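You operate a simulated robot arm through the tools that you are given. There is no shell and no other tool.

Carry out the task below with a simulated robot arm. There is one attempt and no reset: what you move stays moved.

Task
Try the blower: pay out the reel, light on, Run, then Stop.
Fine: reel crank a quarter turn to level before the run and back up after; light stays on.

The check looks at the end state, three seconds after you hand in, the way a careful person would. Anything else that was tipped, shoved, dropped, spilled or broken makes it a failure.

Robot
A 7-joint arm with a two-finger parallel gripper, fixed in place. Base frame: the origin is on the floor under the middle of its stand, x ahead of it, y to its left, z up; the work surface is at about z = 0.86. Units: m, rad, N and s.
With the tool pointing down near the work surface it reaches from about 0.52 to 0.96 m from the base axis. Its first joint turns from -2.897 to 2.897 rad. Payload 3.91 kg.
Tool frame: the origin (TCP) lies between the finger pads and is the grasp point; the fingertips stand 0.03 m ahead of it; z points along the fingers, y is the line along which they close. Largest opening 0.11 m; finger width 0.02, thickness 0.01; the body of the gripper, 0.048 by 0.112 m, starts 0.055 m behind the TCP.
Orientation is told as [roll, pitch, yaw] about the base's x, y, z axes, in that order, counted from this pose: with the fingers straight down and closing along the base's y, the tool's x points along the base's -x, its y along +y and its z along -z.

Tools
- The arm moves only by the tool send_rows. Its argument "deltas" is a list of rows, each a list of 7 numbers: the shift along the tool's x, y, z in units of 30 mm (1.0 is 30 mm), then the turn, a rotation vector about the tool's x, y, z in units of 6 degrees (1.0 is 6 degrees), then the finger opening in m, from 0 to 0.11. In form: [[tx, ty, tz, rx, ry, rz, fingers], ...]. A call has 1 to 20 rows; each row shifts and turns the commanded pose from where the row before left it, along the tool's axes as they then stand. A call with a number of a shift or a turn outside -1 to 1 is refused whole. Each row takes 0.2 s and may step no farther than 0.05 m and 0.15 rad from the row before; otherwise, or with a gripper value out of range, the whole call is refused. Where a pose cannot be reached the arm comes as near as it can. A force on the tool above 40 N (or 10 N above the force at the start of the call, whichever is more), or a blocked arm, ends the call early, and 0.2 s more pass. The fingers move at their own pace (about 0.072 m/s each) and stop on an object; they squeeze with about 26 N. The grip force told is the motor's: it shows also when the fingers shut on nothing. Time passes only in rows, and 0.2 s behind the last, so rows that do not move let the fingers close. The reply holds the time, the measured pose of the TCP, the force on the tool along the base axes, the opening and the grip force, in the units named above and with some noise, with the torque about the TCP (base axes, N m) and any sound that the robot's microphone picked up, and new pictures: "pictures" is both (left out), scene, wrist or none.
- Cameras (640 x 400 px; columns grow to the right, rows downward): "scene" is fixed at [0.2207, -0.6494, 1.4108]; the picture's right is [0.69, -0.72, 0.00], its down [-0.57, -0.54, -0.62] and it looks along [0.45, 0.43, -0.79] (base axes); focal length 214 px, centre (320, 200). "wrist" rides on the gripper at [0.072, 0.017, -0.103] in the tool frame; the picture's right is [-0.23, 0.97, 0.00], its down [-0.76, -0.18, -0.62] and it looks along [-0.61, -0.14, 0.78] (tool axes); focal length 222 px, centre (320, 200). There is no depth. A picture from a camera that has moved, and an enlarged one, comes with that camera's place and axes in the base frame and with its lens.
- move_column(by): slides the trunk up (or, below 0, down) by that many m; the arm rides with it, the base frame stays. It gives what a move gives, with no picture.
- inspect(camera, box): a new picture of the part [left, top, right, bottom] of that camera's present view, enlarged. It takes no simulated time.
- finish_job(): hands the job in; it is judged then, once.

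Places have to be worked out from the pictures, the camera data and where the tool is seen. Open the gripper and draw the arm clear of the work before you hand the job in, unless the task says otherwise.

The tools are called after ">>>" by a JSON object that holds its "fn" and its "kwargs". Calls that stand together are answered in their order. send_rows: Moves the arm, as the interface text tells. Its arguments: {"type":"object","properties":{"deltas":{"type":"array","items":{"type":"array","items":{"type":"number"}}},"pictures":{"type":"string","enum":["both","scene","wrist","none"]}},"required":["deltas"]} The other tools are called the same way: move_column (by) moves the trunk up or down; inspect (camera, box) takes an enlarged picture of a part of a camera's view; finish_job () hands the job in.

At the start:

```text
time_s: 0.0
ee_pos: [0.3478, -0.3577, 1.2189]
ee_rot: [-0.001, 0.0, -0.001]
force: [0.4, -0.2, -0.6]
torque: [0.0, 0.0, 0.02]
grip_width: 0.1099
grasp_force: 0.1
trunk travel left (down, up): [-0.625, 0.057]
```

scene: 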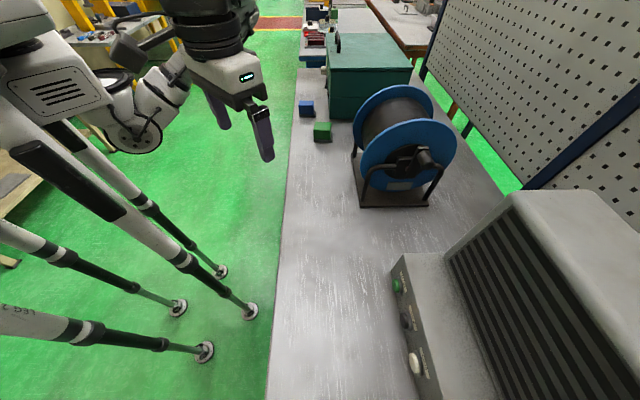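
wrist: 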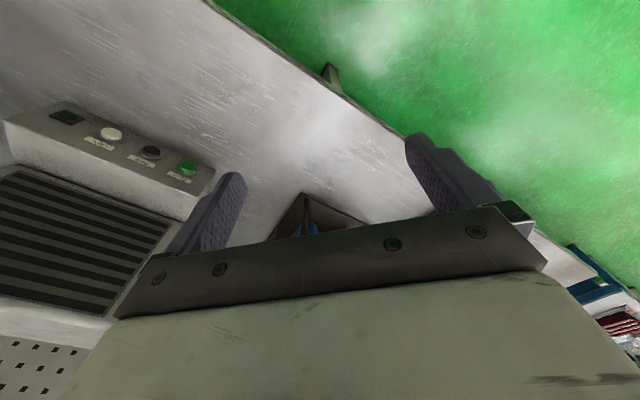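

I'll start by looking closely at the blower panel and the reel in both camera views before moving anything.

>>> {"fn": "inspect", "kwargs": {"camera": "scene", "box": [370, 240, 530, 400]}}

>>> {"fn": "inspect", "kwargs": {"camera": "scene", "box": [340, 70, 470, 215]}}

>>> {"fn": "inspect", "kwargs": {"camera": "wrist", "box": [0, 90, 240, 240]}}

>>> {"fn": "inspect", "kwargs": {"camera": "scene", "box": [280, 0, 440, 150]}}

```text
2.50 times, centred on (450, 320) of scene
camera zoom: at [0.2207, -0.6494, 1.4108], right [0.69, -0.72, 0.0], down [-0.57, -0.54, -0.62], along [0.45, 0.43, -0.79], focal length 536 px, centre (-5, -100)
```

zoom: 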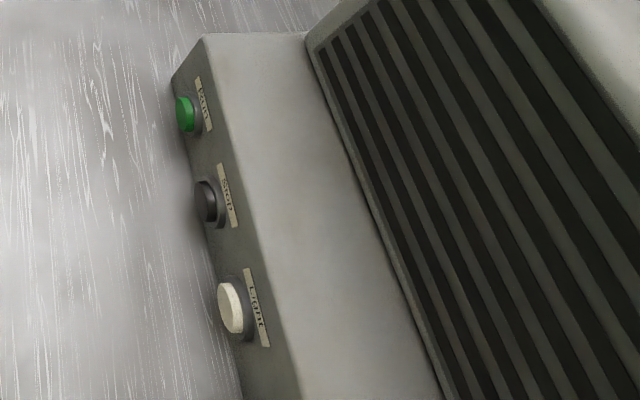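

```text
2.76 times, centred on (405, 142) of scene
camera zoom: at [0.2207, -0.6494, 1.4108], right [0.69, -0.72, 0.0], down [-0.57, -0.54, -0.62], along [0.45, 0.43, -0.79], focal length 592 px, centre (86, 359)
```

zoom: 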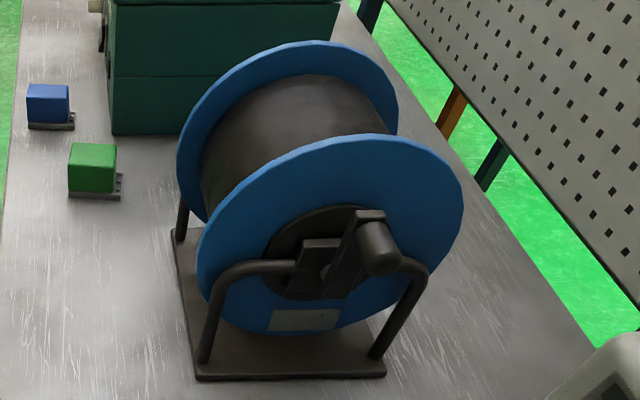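

```text
2.67 times, centred on (120, 165) of wrist
camera zoom: at [0.2765, -0.3407, 1.3208], right [0.23, 0.97, 0.0], down [0.76, -0.18, 0.62], along [0.61, -0.14, -0.78], focal length 592 px, centre (853, 293)
```

zoom: 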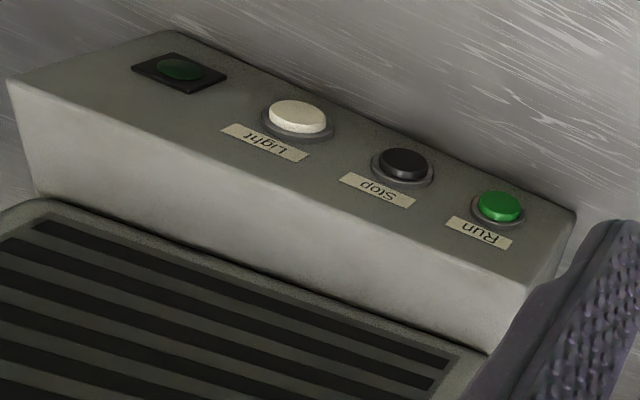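

```text
2.67 times, centred on (360, 75) of scene
camera zoom: at [0.2207, -0.6494, 1.4108], right [0.69, -0.72, 0.0], down [-0.57, -0.54, -0.62], along [0.45, 0.43, -0.79], focal length 572 px, centre (213, 533)
```

zoom: 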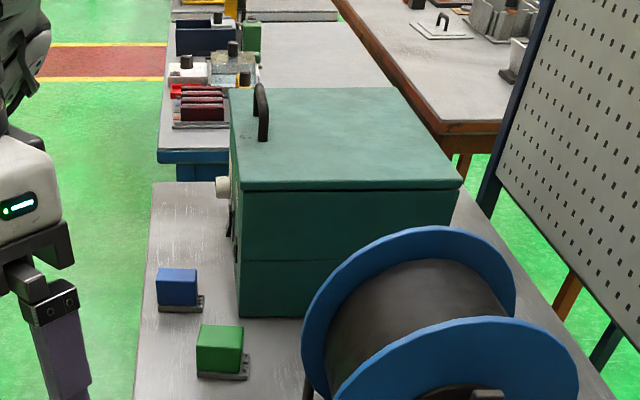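

The reel's crank is partly unclear at this zoom, so I take a closer picture of the crank area and of the blower panel's indicator.

>>> {"fn": "inspect", "kwargs": {"camera": "scene", "box": [380, 135, 444, 185]}}

>>> {"fn": "inspect", "kwargs": {"camera": "wrist", "box": [260, 170, 360, 240]}}

>>> {"fn": "inspect", "kwargs": {"camera": "scene", "box": [400, 180, 640, 400]}}

```text
8.00 times, centred on (412, 160) of scene
camera zoom: at [0.2207, -0.6494, 1.4108], right [0.69, -0.72, 0.0], down [-0.57, -0.54, -0.62], along [0.45, 0.43, -0.79], focal length 1716 px, centre (-416, 520)
```

zoom: 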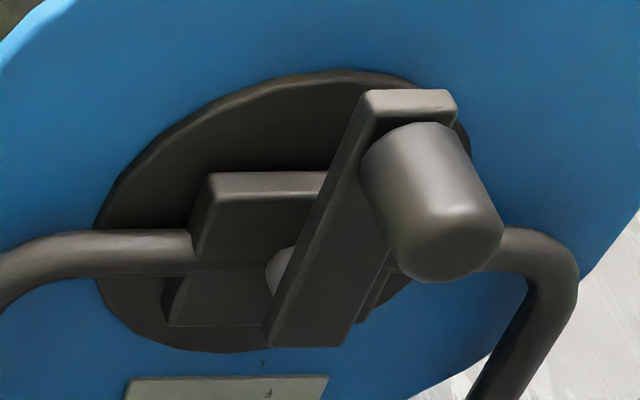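

```text
5.71 times, centred on (310, 205) of wrist
camera zoom: at [0.2765, -0.3407, 1.3208], right [0.23, 0.97, 0.0], down [0.76, -0.18, 0.62], along [0.61, -0.14, -0.78], focal length 1269 px, centre (377, 171)
```

zoom: 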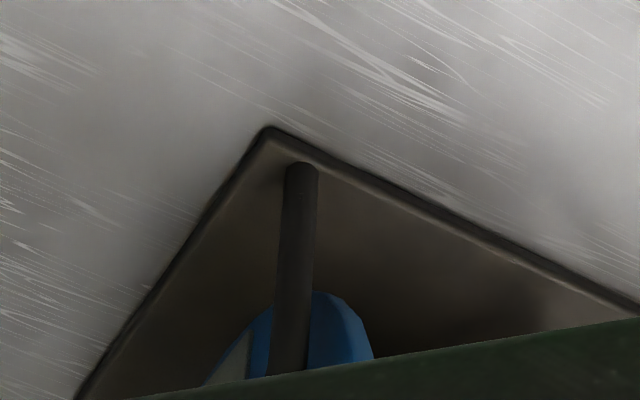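

```text
1.82 times, centred on (520, 290) of scene
camera zoom: at [0.2207, -0.6494, 1.4108], right [0.69, -0.72, 0.0], down [-0.57, -0.54, -0.62], along [0.45, 0.43, -0.79], focal length 390 px, centre (-44, 36)
```

zoom: 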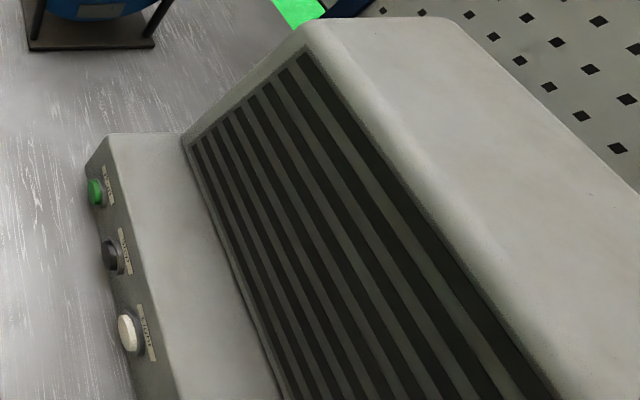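

From the two views I place the buttons on a vertical face facing the robot at about z = 0.909: Run (0.448, -0.670), Stop (0.397, -0.717), Light (0.348, -0.767). The crank arm points up with its handle sticking out toward the blower side. I turn the tool in line with the table (yaw -45°) and tilt it forward to view the reel from the robot's side.

>>> {"fn": "send_rows", "kwargs": {"deltas": [[0, 0, 0, 0, 0, 1, 0.11], [0, 0, 0, 0, 0, 1, 0.11], [0, 0, 0, 0, 0, 1, 0.11], [0, 0, 0, 0, 0, 1, 0.11], [0, 0, 0, 0, 0, 1, 0.11], [0, 0, 0, 0, 0, 1, 0.11], [0, 0, 0, 0, 0, 1, 0.11], [0, 0, 0, 0, 0, 0.5, 0.11], [0, 0, 0, 0, -1, 0, 0.11], [0, 0, 0, 0, -1, 0, 0.11], [0, 0, 0, 0, -1, 0, 0.11], [0, 0, 0, 0, -1, 0, 0.11], [0, 0, 0, 0, -1, 0, 0.11], [0, 0, 0, 0, -1, 0, 0.11], [0, 0, 0, 0, 0, 0, 0.11]], "pictures": "both"}}

```text
time_s: 3.2
ee_pos: [0.3491, -0.3594, 1.218]
ee_rot: [0.0, -0.629, -0.784]
force: [-0.5, 0.5, -0.1]
torque: [-0.01, -0.03, 0.02]
grip_width: 0.1102
grasp_force: 0.0
trunk travel left (down, up): [-0.625, 0.057]
camera wrist: at [0.2768, -0.2614, 1.2585], right [0.82, 0.56, 0.13], down [0.05, -0.3, 0.95], along [0.57, -0.77, -0.27], focal length 222 px, centre (320, 200)
```

scene: 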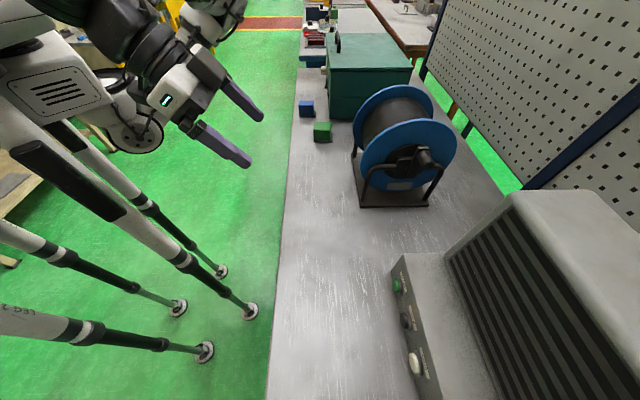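
wrist: 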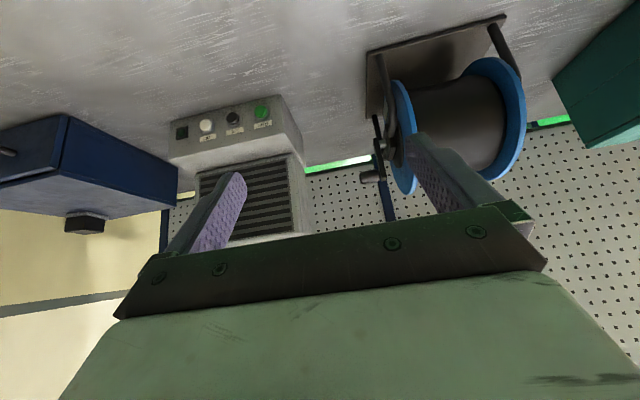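

The reel and the blower are both in the (upside-down) wrist view now. I zoom on the crank profile and the panel.

>>> {"fn": "inspect", "kwargs": {"camera": "wrist", "box": [340, 60, 460, 220]}}

>>> {"fn": "inspect", "kwargs": {"camera": "wrist", "box": [350, 120, 430, 200]}}

>>> {"fn": "inspect", "kwargs": {"camera": "wrist", "box": [160, 85, 320, 185]}}

```text
2.50 times, centred on (400, 140) of wrist
camera zoom: at [0.2768, -0.2614, 1.2585], right [0.82, 0.56, 0.13], down [0.05, -0.3, 0.95], along [0.57, -0.77, -0.27], focal length 555 px, centre (120, 350)
```

zoom: 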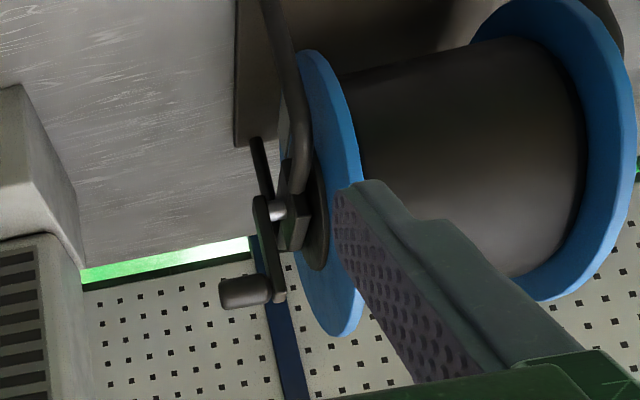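

```text
5.00 times, centred on (390, 160) of wrist
camera zoom: at [0.2768, -0.2614, 1.2585], right [0.82, 0.56, 0.13], down [0.05, -0.3, 0.95], along [0.57, -0.77, -0.27], focal length 1111 px, centre (-30, 400)
```

zoom: 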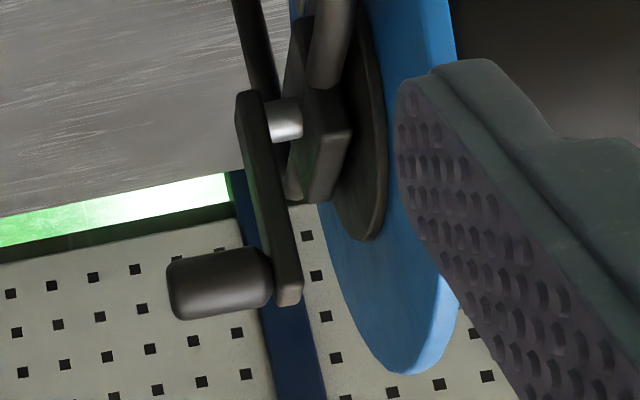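

```text
4.00 times, centred on (240, 135) of wrist
camera zoom: at [0.2768, -0.2614, 1.2585], right [0.82, 0.56, 0.13], down [0.05, -0.3, 0.95], along [0.57, -0.77, -0.27], focal length 888 px, centre (640, 460)
```

zoom: 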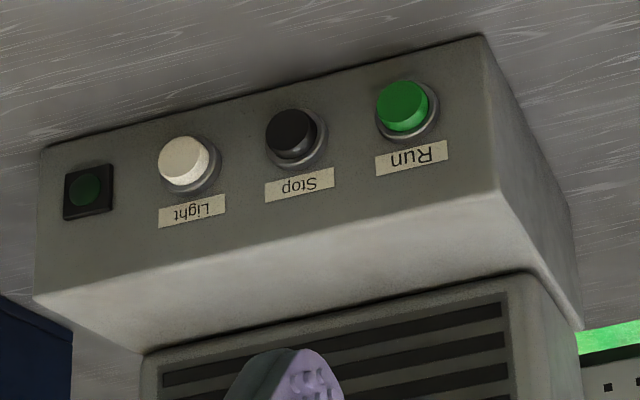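

The crank handle reads at about n = 0.855 (forward), l = 0.038–0.080 (along), z = 1.091, with the hub at z ≈ 1.02, so the crank radius is about 0.07 m. I look for a marking telling which way the crank pays out.

>>> {"fn": "inspect", "kwargs": {"camera": "scene", "box": [380, 172, 420, 197]}}

>>> {"fn": "inspect", "kwargs": {"camera": "scene", "box": [350, 80, 460, 150]}}

>>> {"fn": "inspect", "kwargs": {"camera": "wrist", "box": [370, 10, 540, 120]}}

```text
16.00 times, centred on (400, 184) of scene
camera zoom: at [0.2207, -0.6494, 1.4108], right [0.69, -0.72, 0.0], down [-0.57, -0.54, -0.62], along [0.45, 0.43, -0.79], focal length 3432 px, centre (-960, 448)
```

zoom: 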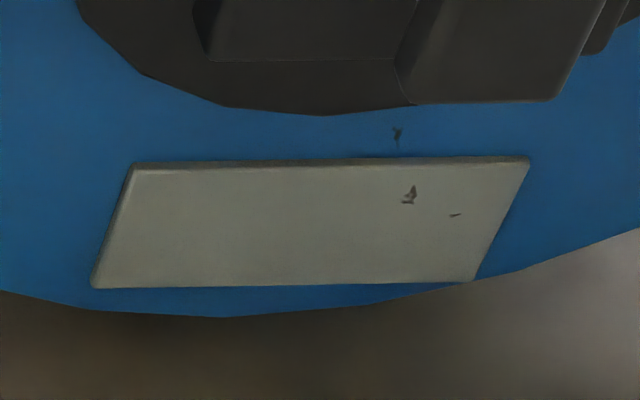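

```text
5.71 times, centred on (405, 115) of scene
camera zoom: at [0.2207, -0.6494, 1.4108], right [0.69, -0.72, 0.0], down [-0.57, -0.54, -0.62], along [0.45, 0.43, -0.79], focal length 1226 px, centre (-166, 686)
```

zoom: 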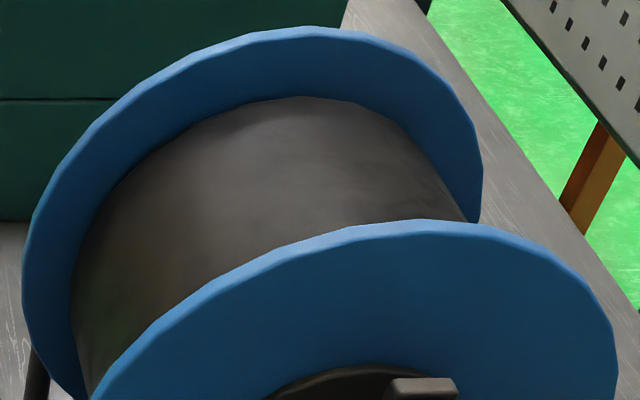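

```text
3.64 times, centred on (455, 65) of wrist
camera zoom: at [0.2768, -0.2614, 1.2585], right [0.82, 0.56, 0.13], down [0.05, -0.3, 0.95], along [0.57, -0.77, -0.27], focal length 808 px, centre (-171, 691)
```

zoom: 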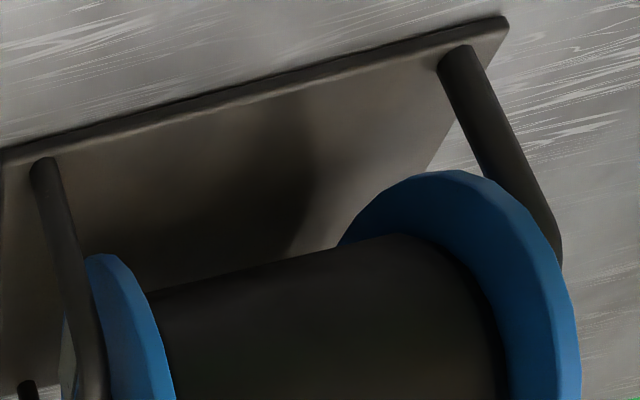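

No direction mark is visible, so I'll test the turn gently toward the robot first. I turn the tool 90° about its axis so the fingers close in the crank's plane, tilt to 45°, and go to a pre-grasp about 0.10 m short of the handle.

>>> {"fn": "send_rows", "kwargs": {"deltas": [[0, 0, 0, 0, 0, -1, 0.09], [0, 0, 0, 0, 0, -1, 0.09], [0, 0, 0, 0, 0, -1, 0.09], [0, 0, 0, 0, 0, -1, 0.09], [0, 0, 0, 0, 0, -1, 0.09], [0, 0, 0, 0, 0, -1, 0.09], [0, 0, 0, 0, 0, -1, 0.09], [0, 0, 0, 0, 0, -1, 0.09], [0, 0, 0, 0, 0, -1, 0.09], [0, 0, 0, 0, 0, -1, 0.09], [0, 0, 0, 0, 0, -1, 0.09], [0, 0, 0, 0, 0, -1, 0.09], [0, 0, 0, 0, 0, -1, 0.09], [0, 0, 0, 0, 0, -1, 0.09], [0, 0, 0, 0, 0, -1, 0.09], [0, 0, 0, 1, 0, 0, 0.09], [0, 0, 0, 0.5, 0, 0, 0.09], [0, 0, 0, 0, 0, 0, 0.09]], "pictures": "both"}}

```text
time_s: 7.0
ee_pos: [0.3508, -0.3592, 1.219]
ee_rot: [-0.783, 0.005, 0.79]
force: [0.9, -0.4, -0.2]
torque: [-0.01, -0.03, -0.03]
grip_width: 0.0901
grasp_force: 0.2
trunk travel left (down, up): [-0.625, 0.057]
camera wrist: at [0.2396, -0.3502, 1.2798], right [-0.33, 0.64, -0.69], down [0.31, 0.76, 0.56], along [0.89, -0.03, -0.46], focal length 222 px, centre (320, 200)
```

scene: 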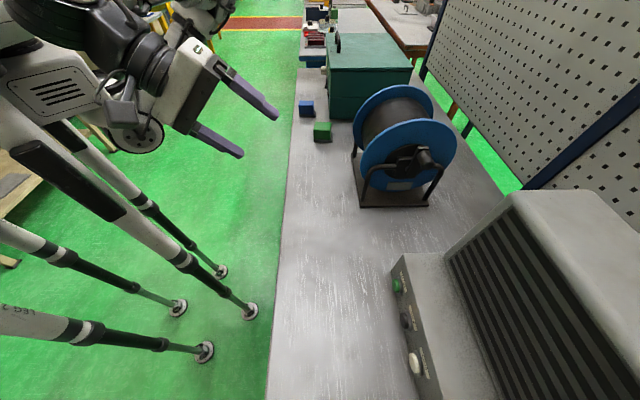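
wrist: 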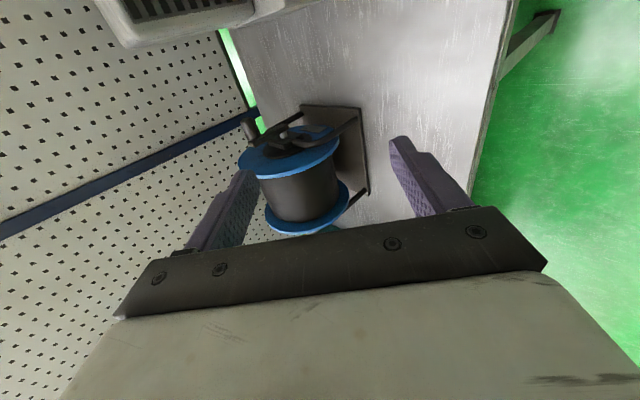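

The orientation is as wanted (45° forward tilt, fingers closing in the crank plane). I move toward the pre-grasp point in even 30 mm steps.

>>> {"fn": "send_rows", "kwargs": {"deltas": [[-0.21, -0.54, 0.8, 0, 0, 0, 0.08], [-0.21, -0.54, 0.8, 0, 0, 0, 0.08], [-0.21, -0.54, 0.8, 0, 0, 0, 0.08], [-0.21, -0.54, 0.8, 0, 0, 0, 0.08], [-0.21, -0.54, 0.8, 0, 0, 0, 0.08], [-0.21, -0.54, 0.8, 0, 0, 0, 0.08], [-0.21, -0.54, 0.8, 0, 0, 0, 0.08], [-0.21, -0.54, 0.8, 0, 0, 0, 0.08], [-0.21, -0.54, 0.8, 0, 0, 0, 0.08], [0, 0, 0, 0, 0, 0, 0.08]], "pictures": "both"}}

```text
time_s: 9.2
ee_pos: [0.5694, -0.5002, 1.1674]
ee_rot: [-0.785, 0.001, 0.785]
force: [-0.9, 0.2, 0.8]
torque: [-0.02, 0.02, 0.02]
grip_width: 0.0804
grasp_force: 0.0
trunk travel left (down, up): [-0.625, 0.057]
camera wrist: at [0.4587, -0.4903, 1.2279], right [-0.33, 0.65, -0.69], down [0.32, 0.76, 0.57], along [0.89, -0.03, -0.45], focal length 222 px, centre (320, 200)
```

scene: 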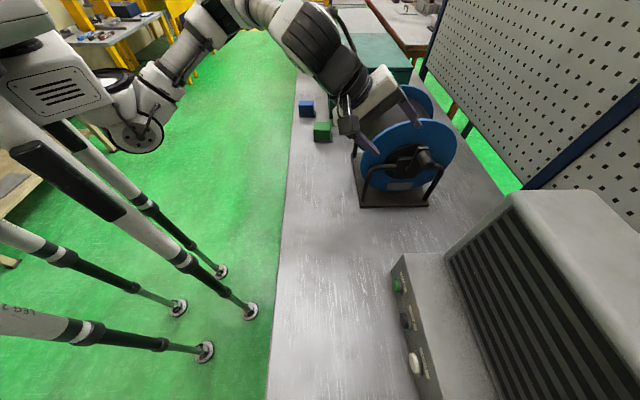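
wrist: 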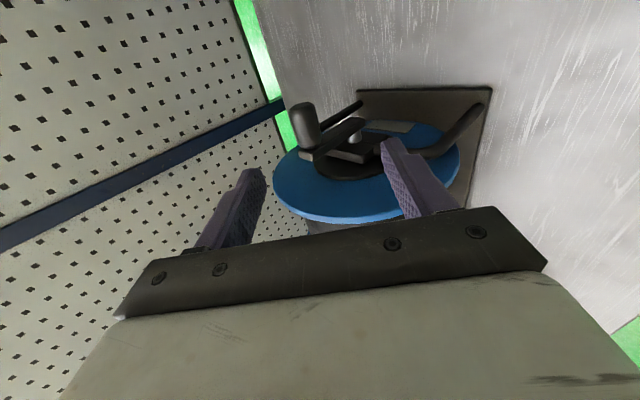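

The handle is visible near (303,130) between the finger lines. I zoom in to measure the handle's ends accurately.

>>> {"fn": "inspect", "kwargs": {"camera": "wrist", "box": [270, 80, 430, 180]}}

>>> {"fn": "inspect", "kwargs": {"camera": "scene", "box": [330, 60, 470, 210]}}

```text
4.00 times, centred on (350, 130) of wrist
camera zoom: at [0.4587, -0.4903, 1.2279], right [-0.33, 0.65, -0.69], down [0.32, 0.76, 0.57], along [0.89, -0.03, -0.45], focal length 888 px, centre (200, 480)
```

zoom: 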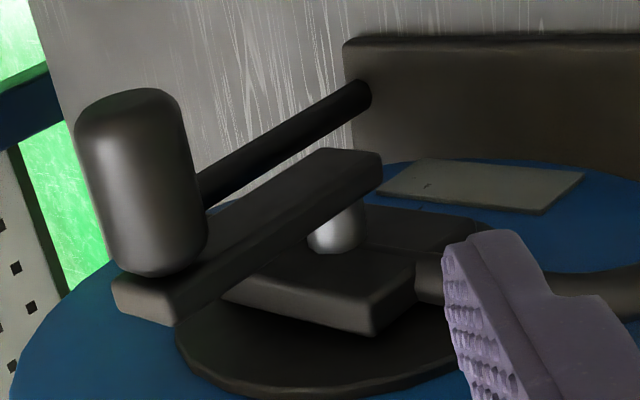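

```text
2.67 times, centred on (400, 135) of scene
camera zoom: at [0.2207, -0.6494, 1.4108], right [0.69, -0.72, 0.0], down [-0.57, -0.54, -0.62], along [0.45, 0.43, -0.79], focal length 572 px, centre (107, 373)
```

zoom: 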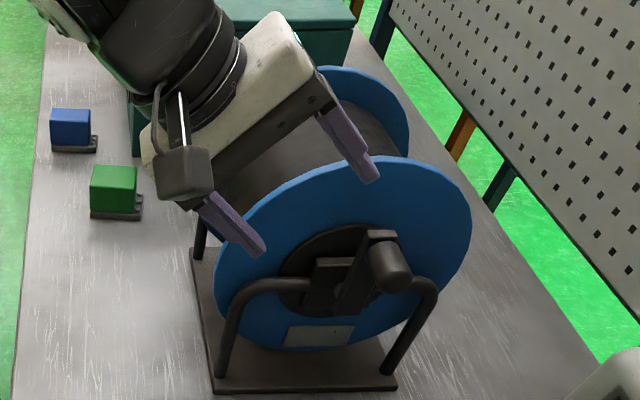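

The wrist view agrees with my estimate within about 2 mm: the handle is about 26 mm thick, 0.125 m ahead and 16 mm to the tool's -y. I centre and slide the open fingers over it, without closing yet.

>>> {"fn": "send_rows", "kwargs": {"deltas": [[-0.27, -0.54, 0, 0, 0, 0, 0.08], [0, 0, 0.8, 0, 0, 0, 0.08], [0, 0, 0.8, 0, 0, 0, 0.08], [0, 0, 0.8, 0, 0, 0, 0.08], [0, 0, 0.8, 0, 0, 0, 0.08], [0, 0, 0.8, 0, 0, 0, 0.08], [0, 0, 0.1, 0, 0, 0, 0.08], [0, 0, 0, 0, 0, 0, 0.08]], "pictures": "both"}}

```text
time_s: 11.0
ee_pos: [0.6447, -0.5639, 1.0935]
ee_rot: [-0.786, 0.0, 0.786]
force: [-0.3, -0.1, 0.5]
torque: [-0.02, 0.02, -0.01]
grip_width: 0.0802
grasp_force: 0.0
trunk travel left (down, up): [-0.625, 0.057]
camera wrist: at [0.5338, -0.5534, 1.1536], right [-0.33, 0.65, -0.69], down [0.32, 0.76, 0.57], along [0.89, -0.03, -0.45], focal length 222 px, centre (320, 200)
```

scene: 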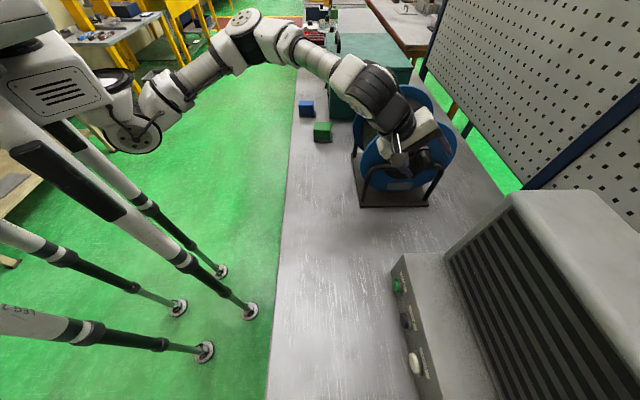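
wrist: 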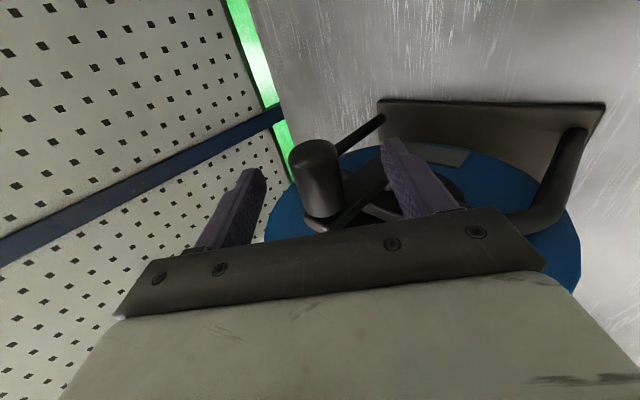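

The handle sits between the pads (seen at the TCP's image point). I close to a loose cage of 0.030 m first and read the force.

>>> {"fn": "send_rows", "kwargs": {"deltas": [[0, 0, 0, 0, 0, 0, 0.05], [0, 0, 0, 0, 0, 0, 0.04], [0, 0, 0, 0, 0, 0, 0.03], [0, 0, 0, 0, 0, 0, 0.03], [0, 0, 0, 0, 0, 0, 0.03]], "pictures": "wrist"}}

```text
time_s: 12.2
ee_pos: [0.6454, -0.564, 1.0938]
ee_rot: [-0.785, -0.001, 0.785]
force: [0.1, 0.4, -0.2]
torque: [0.0, 0.02, 0.01]
grip_width: 0.0301
grasp_force: 0.0
trunk travel left (down, up): [-0.625, 0.057]
camera wrist: at [0.5337, -0.5532, 1.1538], right [-0.33, 0.65, -0.69], down [0.32, 0.76, 0.57], along [0.89, -0.03, -0.45], focal length 222 px, centre (320, 200)
```

wrist: 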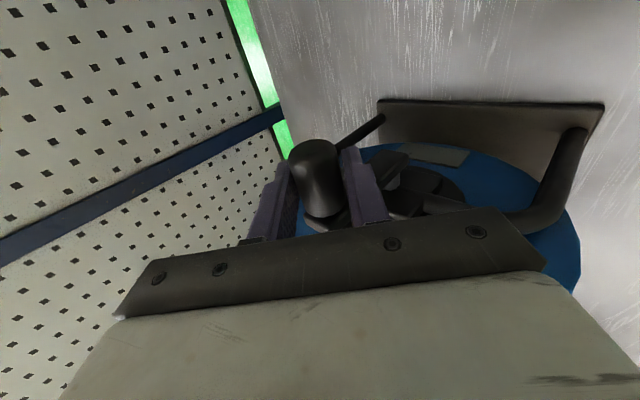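

The handle is caged with no contact force. I try the first ~10° of arc toward the robot in small rows and watch the force.

>>> {"fn": "send_rows", "kwargs": {"deltas": [[0, 0.15, -0.13, 0, 0, 0, 0.03], [0, 0.16, -0.13, 0, 0, 0, 0.03], [0, 0, 0, 0, 0, 0, 0.03]], "pictures": "wrist"}}

```text
time_s: 13.0
ee_pos: [0.6354, -0.5533, 1.0928]
ee_rot: [-0.786, -0.001, 0.785]
force: [1.8, -1.8, 6.7]
torque: [-0.05, -0.16, 0.01]
grip_width: 0.0332
grasp_force: 2.9
trunk travel left (down, up): [-0.625, 0.057]
camera wrist: at [0.5249, -0.5446, 1.1536], right [-0.33, 0.65, -0.69], down [0.32, 0.76, 0.57], along [0.89, -0.03, -0.45], focal length 222 px, centre (320, 200)
```

wrist: 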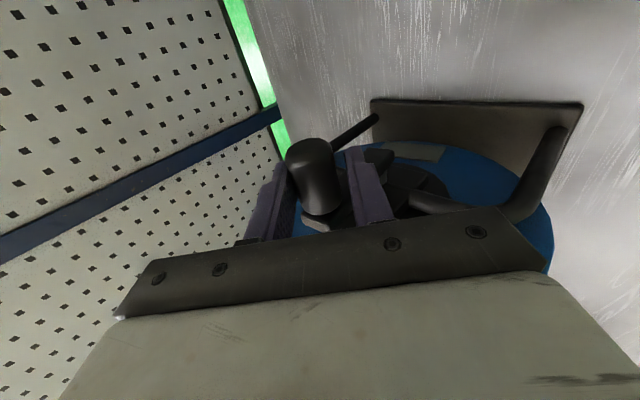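

The fingers feel about 6.5 N of resistance and opened 3 mm. I zoom in to see whether the crank has actually turned.

>>> {"fn": "inspect", "kwargs": {"camera": "wrist", "box": [240, 100, 480, 250]}}

>>> {"fn": "inspect", "kwargs": {"camera": "scene", "box": [350, 90, 470, 210]}}

```text
2.67 times, centred on (360, 175) of wrist
camera zoom: at [0.5249, -0.5446, 1.1536], right [-0.33, 0.65, -0.69], down [0.32, 0.76, 0.57], along [0.89, -0.03, -0.45], focal length 592 px, centre (213, 267)
```

zoom: 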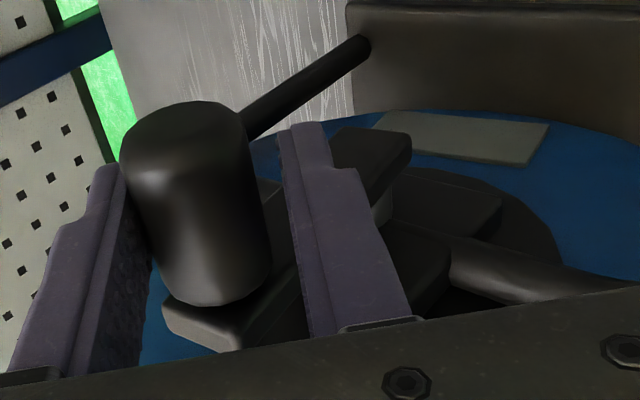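

```text
3.33 times, centred on (410, 150) of scene
camera zoom: at [0.2207, -0.6494, 1.4108], right [0.69, -0.72, 0.0], down [-0.57, -0.54, -0.62], along [0.45, 0.43, -0.79], focal length 715 px, centre (20, 367)
```

zoom: 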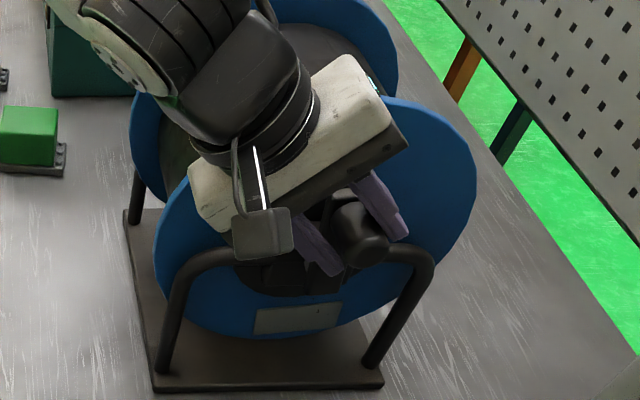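

The crank arm did turn with the fingers (the handle moved about 8 mm while staying between them, and the reel base has not shifted). I tighten the cage slightly and continue the arc to about 30°.

>>> {"fn": "send_rows", "kwargs": {"deltas": [[0, 0, 0, 0, 0, 0, 0.025], [0, 0.18, -0.105, 0, 0, 0, 0.025], [0, 0.18, -0.1, 0, 0, 0, 0.025], [0, 0.19, -0.075, 0, 0, 0, 0.025], [0, 0.195, -0.065, 0, 0, 0, 0.025], [0, 0, 0, 0, 0, 0, 0.025]], "pictures": "both"}}

```text
time_s: 14.4
ee_pos: [0.6198, -0.5395, 1.0839]
ee_rot: [-0.786, 0.0, 0.786]
force: [1.2, -0.4, 3.5]
torque: [0.09, -0.22, -0.02]
grip_width: 0.0274
grasp_force: 45.5
trunk travel left (down, up): [-0.625, 0.057]
camera wrist: at [0.5087, -0.5281, 1.1438], right [-0.33, 0.65, -0.69], down [0.32, 0.76, 0.57], along [0.89, -0.03, -0.45], focal length 222 px, centre (320, 200)
```

scene: 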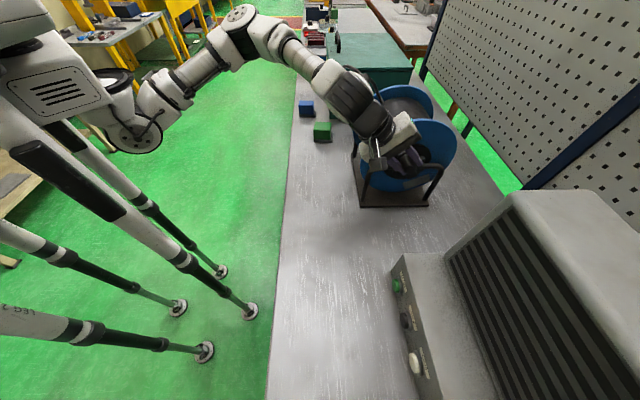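
wrist: 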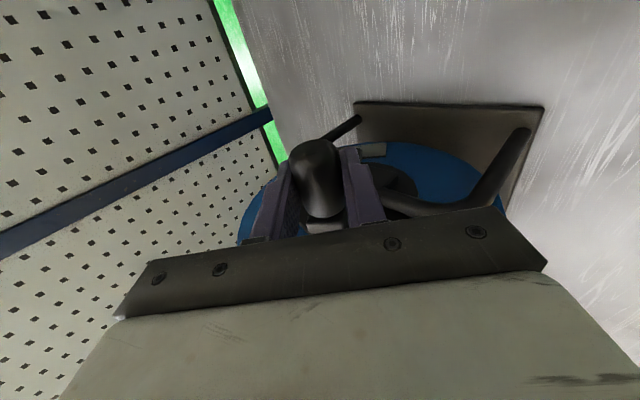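

The crank follows smoothly (about 30°, low force, handle thickness 27 mm). I ease the grip to 0.028 m and continue the arc to about 60°.

>>> {"fn": "send_rows", "kwargs": {"deltas": [[0, 0, 0, 0, 0, 0, 0.028], [0, 0.2, -0.045, 0, 0, 0, 0.028], [0, 0.205, -0.025, 0, 0, 0, 0.028], [0, 0.206, -0.01, 0, 0, 0, 0.028], [0, 0.206, 0.01, 0, 0, 0, 0.028], [0, 0.205, 0.025, 0, 0, 0, 0.028], [0, 0.2, 0.045, 0, 0, 0, 0.028], [0, 0, 0, 0, 0, 0, 0.028]], "pictures": "both"}}

```text
time_s: 16.2
ee_pos: [0.6017, -0.5198, 1.0576]
ee_rot: [-0.786, -0.001, 0.785]
force: [0.4, -0.9, 1.8]
torque: [0.02, -0.06, 0.01]
grip_width: 0.029
grasp_force: 1.1
trunk travel left (down, up): [-0.625, 0.057]
camera wrist: at [0.4909, -0.51, 1.1176], right [-0.33, 0.65, -0.69], down [0.32, 0.76, 0.57], along [0.89, -0.03, -0.45], focal length 222 px, centre (320, 200)
```

scene: 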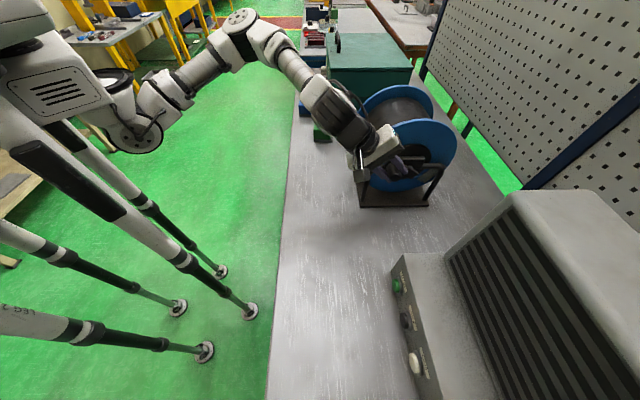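
wrist: 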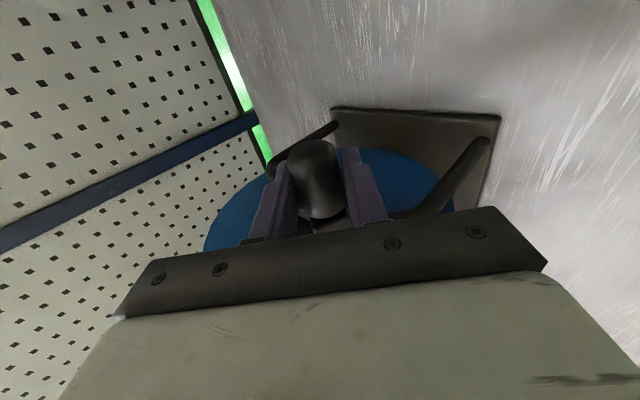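

About 60° reached with only ~2 N. I continue to about 87° and then check level from the picture before the last degrees.

>>> {"fn": "send_rows", "kwargs": {"deltas": [[0, 0.195, 0.065, 0, 0, 0, 0.028], [0, 0.19, 0.075, 0, 0, 0, 0.028], [0, 0.18, 0.1, 0, 0, 0, 0.028], [0, 0.175, 0.105, 0, 0, 0, 0.028], [0, 0.165, 0.125, 0, 0, 0, 0.028], [0, 0.08, 0.07, 0, 0, 0, 0.028], [0, 0, 0, 0, 0, 0, 0.028]], "pictures": "both"}}

>>> {"fn": "inspect", "kwargs": {"camera": "wrist", "box": [240, 100, 480, 250]}}

>>> {"fn": "inspect", "kwargs": {"camera": "scene", "box": [350, 90, 470, 210]}}

```text
time_s: 17.8
ee_pos: [0.5949, -0.5131, 1.0244]
ee_rot: [-0.785, 0.0, 0.787]
force: [1.7, -0.6, 2.8]
torque: [0.0, -0.03, 0.03]
grip_width: 0.0295
grasp_force: 1.3
trunk travel left (down, up): [-0.625, 0.057]
camera wrist: at [0.4843, -0.5037, 1.0857], right [-0.33, 0.65, -0.69], down [0.32, 0.76, 0.57], along [0.89, -0.03, -0.45], focal length 222 px, centre (320, 200)
```

scene: 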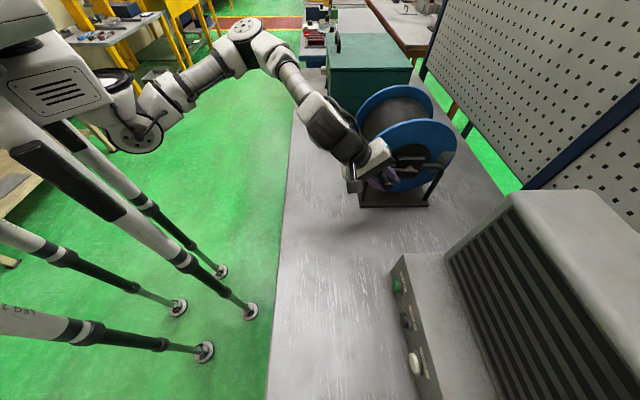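
wrist: 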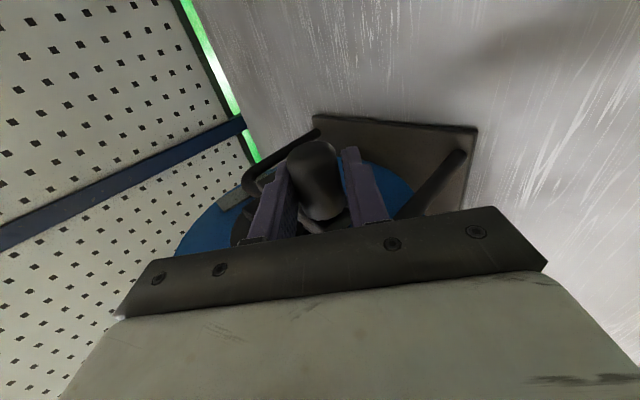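

```text
2.67 times, centred on (360, 175) of wrist
camera zoom: at [0.4843, -0.5037, 1.0857], right [-0.33, 0.65, -0.69], down [0.32, 0.76, 0.57], along [0.89, -0.03, -0.45], focal length 592 px, centre (213, 267)
```

zoom: 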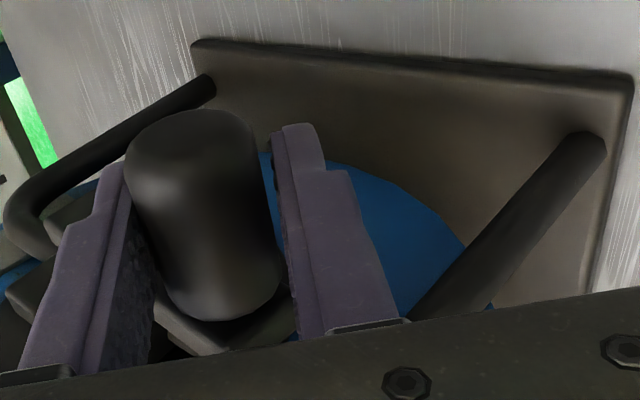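

```text
3.33 times, centred on (410, 150) of scene
camera zoom: at [0.2207, -0.6494, 1.4108], right [0.69, -0.72, 0.0], down [-0.57, -0.54, -0.62], along [0.45, 0.43, -0.79], focal length 715 px, centre (20, 367)
```

zoom: 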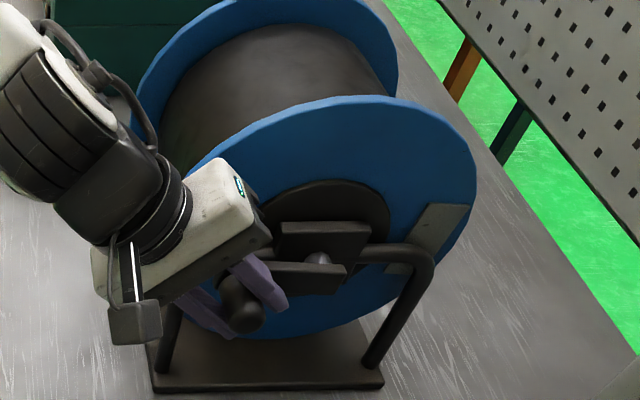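

The crank is near level, and the drum label has turned with it. I zoom in on the crank arm to measure how far it still is from level (level lines in this view should match the base plate's front edge).

>>> {"fn": "inspect", "kwargs": {"camera": "scene", "box": [410, 150, 474, 190]}}

>>> {"fn": "inspect", "kwargs": {"camera": "scene", "box": [420, 155, 460, 180]}}

```text
10.00 times, centred on (442, 170) of scene
camera zoom: at [0.2207, -0.6494, 1.4108], right [0.69, -0.72, 0.0], down [-0.57, -0.54, -0.62], along [0.45, 0.43, -0.79], focal length 2145 px, centre (-900, 500)
```

zoom: 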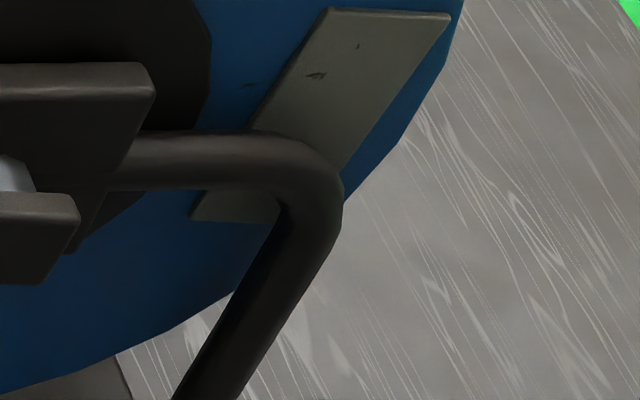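

```text
16.00 times, centred on (440, 168) of scene
camera zoom: at [0.2207, -0.6494, 1.4108], right [0.69, -0.72, 0.0], down [-0.57, -0.54, -0.62], along [0.45, 0.43, -0.79], focal length 3432 px, centre (-1600, 720)
```

zoom: 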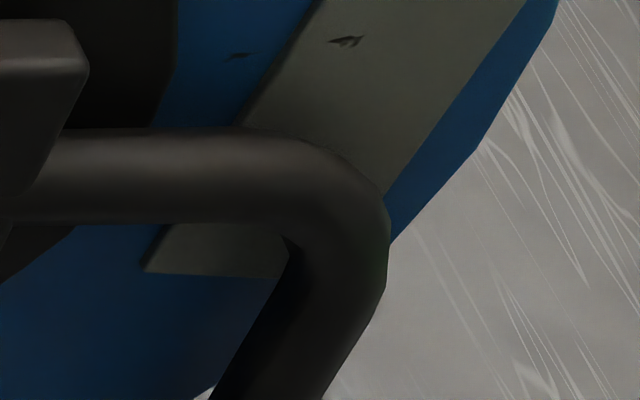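

I aimed that zoom too far right; the crank arm lies around (395–418, 168–176), so I zoom there.

>>> {"fn": "inspect", "kwargs": {"camera": "scene", "box": [380, 155, 428, 185]}}

```text
13.33 times, centred on (404, 170) of scene
camera zoom: at [0.2207, -0.6494, 1.4108], right [0.69, -0.72, 0.0], down [-0.57, -0.54, -0.62], along [0.45, 0.43, -0.79], focal length 2860 px, centre (-800, 600)
```

zoom: 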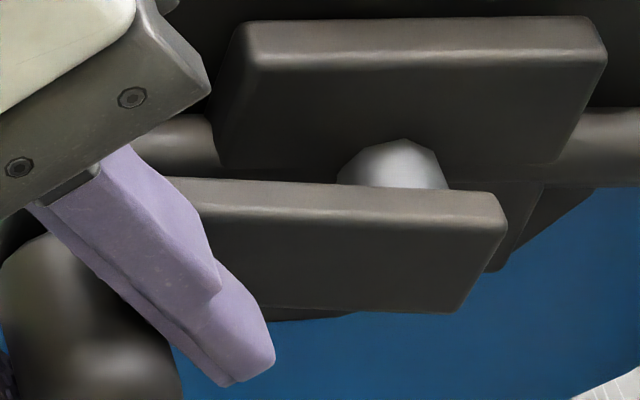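

The crank arm's edges slope about 5° from the level hub block, with the handle still slightly high. I push about 5° more and read the force.

>>> {"fn": "send_rows", "kwargs": {"deltas": [[0, 0.075, 0.07, 0, 0, 0, 0.028], [0, 0.075, 0.07, 0, 0, 0, 0.028], [0, 0, 0, 0, 0, 0, 0.028]], "pictures": "scene"}}

>>> {"fn": "inspect", "kwargs": {"camera": "scene", "box": [380, 155, 428, 185]}}

```text
time_s: 18.6
ee_pos: [0.5941, -0.5136, 1.0177]
ee_rot: [-0.785, 0.0, 0.785]
force: [2.0, -0.7, 2.7]
torque: [0.02, -0.06, 0.0]
grip_width: 0.0298
grasp_force: 1.4
trunk travel left (down, up): [-0.625, 0.057]
```

scene: 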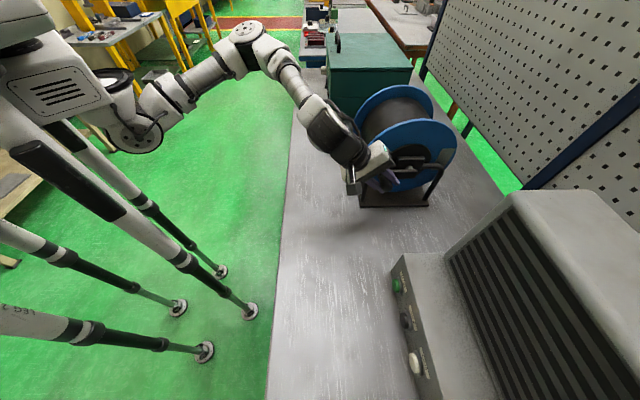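

```text
13.33 times, centred on (404, 170) of scene
camera zoom: at [0.2207, -0.6494, 1.4108], right [0.69, -0.72, 0.0], down [-0.57, -0.54, -0.62], along [0.45, 0.43, -0.79], focal length 2860 px, centre (-800, 600)
```

zoom: 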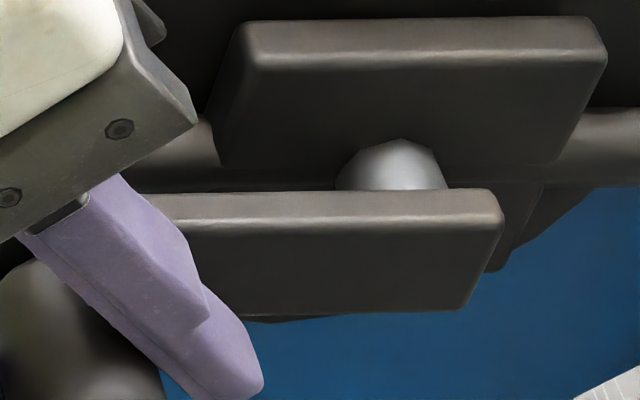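

The crank arm's edges are now parallel to the hub block, so it is level within about a degree. I open the fingers and back straight out, then check it stays level.

>>> {"fn": "send_rows", "kwargs": {"deltas": [[0, 0, 0, 0, 0, 0, 0.04], [0, 0, 0, 0, 0, 0, 0.06], [0, 0, 0, 0, 0, 0, 0.06], [0, 0, -0.7, 0, 0, 0, 0.06], [0, 0, -1, 0, 0, 0, 0.06], [0, 0, -1, 0, 0, 0, 0.06], [0, 0, -1, 0, 0, 0, 0.06], [0, 0, -0.6, 0, 0, 0, 0.06], [0, 0, 0, 0, 0, 0, 0.06]], "pictures": "both"}}

>>> {"fn": "inspect", "kwargs": {"camera": "scene", "box": [350, 140, 446, 200]}}

```text
time_s: 20.6
ee_pos: [0.5295, -0.4497, 1.1104]
ee_rot: [-0.785, 0.001, 0.785]
force: [0.0, 0.4, 0.7]
torque: [0.01, -0.01, -0.02]
grip_width: 0.0602
grasp_force: 0.0
trunk travel left (down, up): [-0.625, 0.057]
camera wrist: at [0.4195, -0.4393, 1.1716], right [-0.33, 0.65, -0.69], down [0.32, 0.76, 0.57], along [0.89, -0.03, -0.45], focal length 222 px, centre (320, 200)
```

scene: 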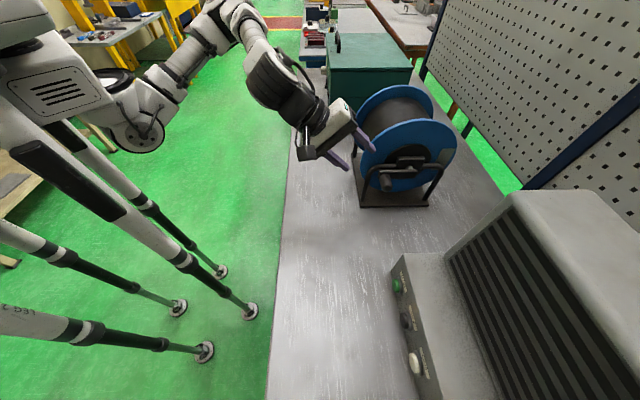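
wrist: 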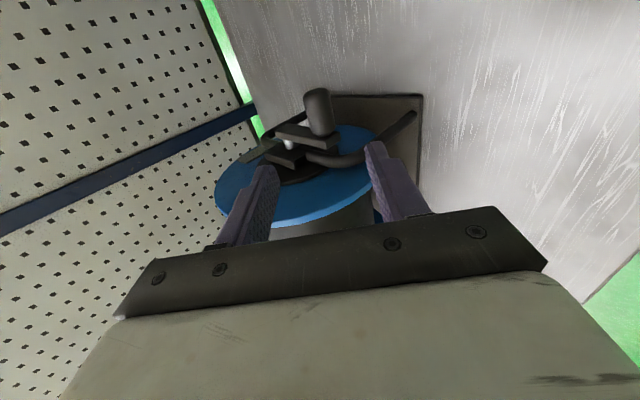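

```text
6.67 times, centred on (398, 170) of scene
camera zoom: at [0.2207, -0.6494, 1.4108], right [0.69, -0.72, 0.0], down [-0.57, -0.54, -0.62], along [0.45, 0.43, -0.79], focal length 1430 px, centre (-200, 400)
```

zoom: 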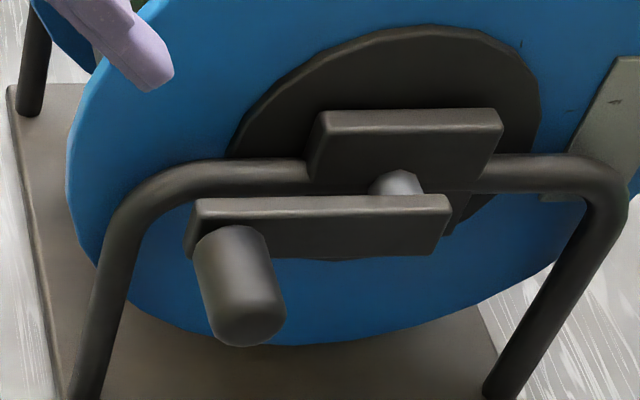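

The crank stays level after release. Next is the Light button: I close the fingers and move sideways along the table at height to in front of the panel, then look.

>>> {"fn": "send_rows", "kwargs": {"deltas": [[0.4, 0, -0.5, 0, 0, 0, 0.03], [1, 0, 0, 0, 0, 0, 0], [1, 0, 0, 0, 0, 0, 0], [1, 0, 0, 0, 0, 0, 0], [1, 0, 0, 0, 0, 0, 0], [1, 0, 0, 0, 0, 0, 0], [1, 0, 0, 0, 0, 0, 0], [1, 0, 0, 0, 0, 0, 0], [1, 0, 0, 0, 0, 0, 0], [1, 0, 0, 0, 0, 0, 0], [1, 0, 0, 0, 0, 0, 0], [1, 0, 0, 0, 0, 0, 0], [0.35, 0, 0, 0, 0, 0, 0], [0, 0, 0, 0, 0, 0, 0]], "pictures": "both"}}

```text
time_s: 23.6
ee_pos: [0.2734, -0.6903, 1.1212]
ee_rot: [-0.785, 0.0, 0.785]
force: [0.0, -0.2, -0.6]
torque: [-0.01, -0.01, 0.02]
grip_width: 0.0001
grasp_force: 26.4
trunk travel left (down, up): [-0.625, 0.057]
camera wrist: at [0.1626, -0.6807, 1.1816], right [-0.33, 0.65, -0.69], down [0.32, 0.76, 0.57], along [0.89, -0.03, -0.45], focal length 222 px, centre (320, 200)
```

scene: 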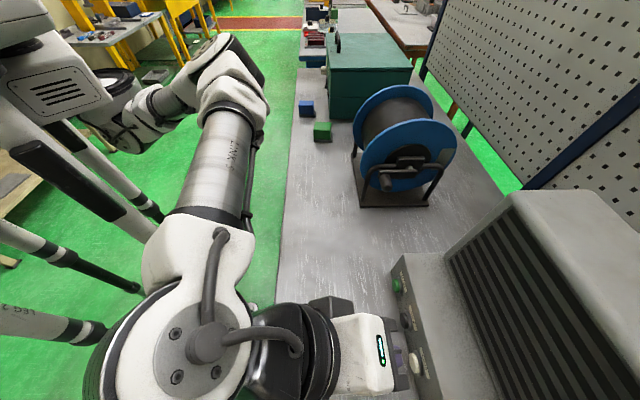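
wrist: 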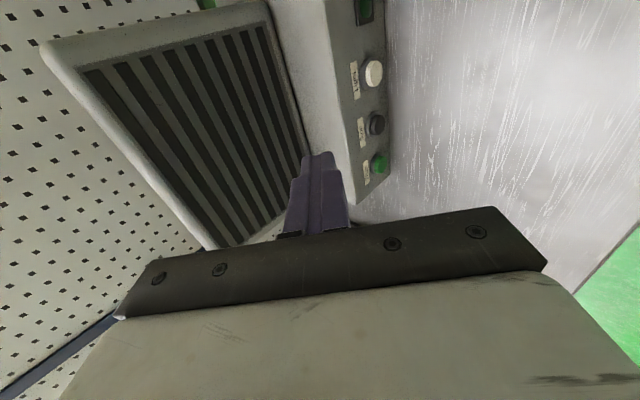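

The panel is in view: Light at about (374,74), Stop (377,123), Run (379,163). I zoom in to refine the button positions from this nearer camera position.

>>> {"fn": "inspect", "kwargs": {"camera": "wrist", "box": [310, 0, 438, 80]}}

>>> {"fn": "inspect", "kwargs": {"camera": "wrist", "box": [310, 100, 438, 180]}}

```text
5.00 times, centred on (374, 40) of wrist
camera zoom: at [0.1626, -0.6807, 1.1816], right [-0.33, 0.65, -0.69], down [0.32, 0.76, 0.57], along [0.89, -0.03, -0.45], focal length 1111 px, centre (50, 1000)
```

zoom: 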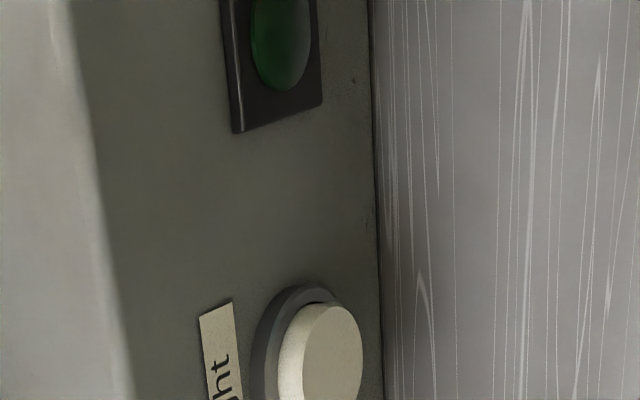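

```text
5.00 times, centred on (374, 140) of wrist
camera zoom: at [0.1626, -0.6807, 1.1816], right [-0.33, 0.65, -0.69], down [0.32, 0.76, 0.57], along [0.89, -0.03, -0.45], focal length 1111 px, centre (50, 500)
```

zoom: 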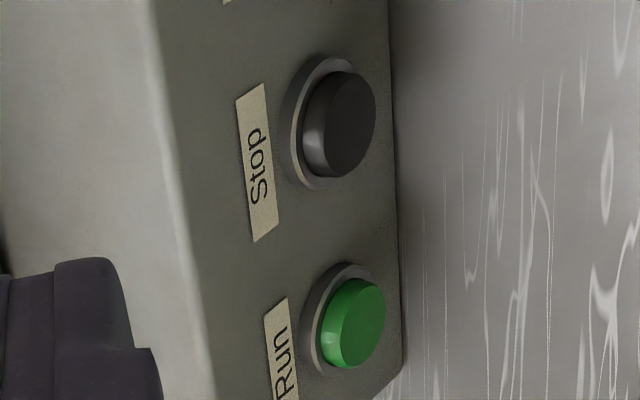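

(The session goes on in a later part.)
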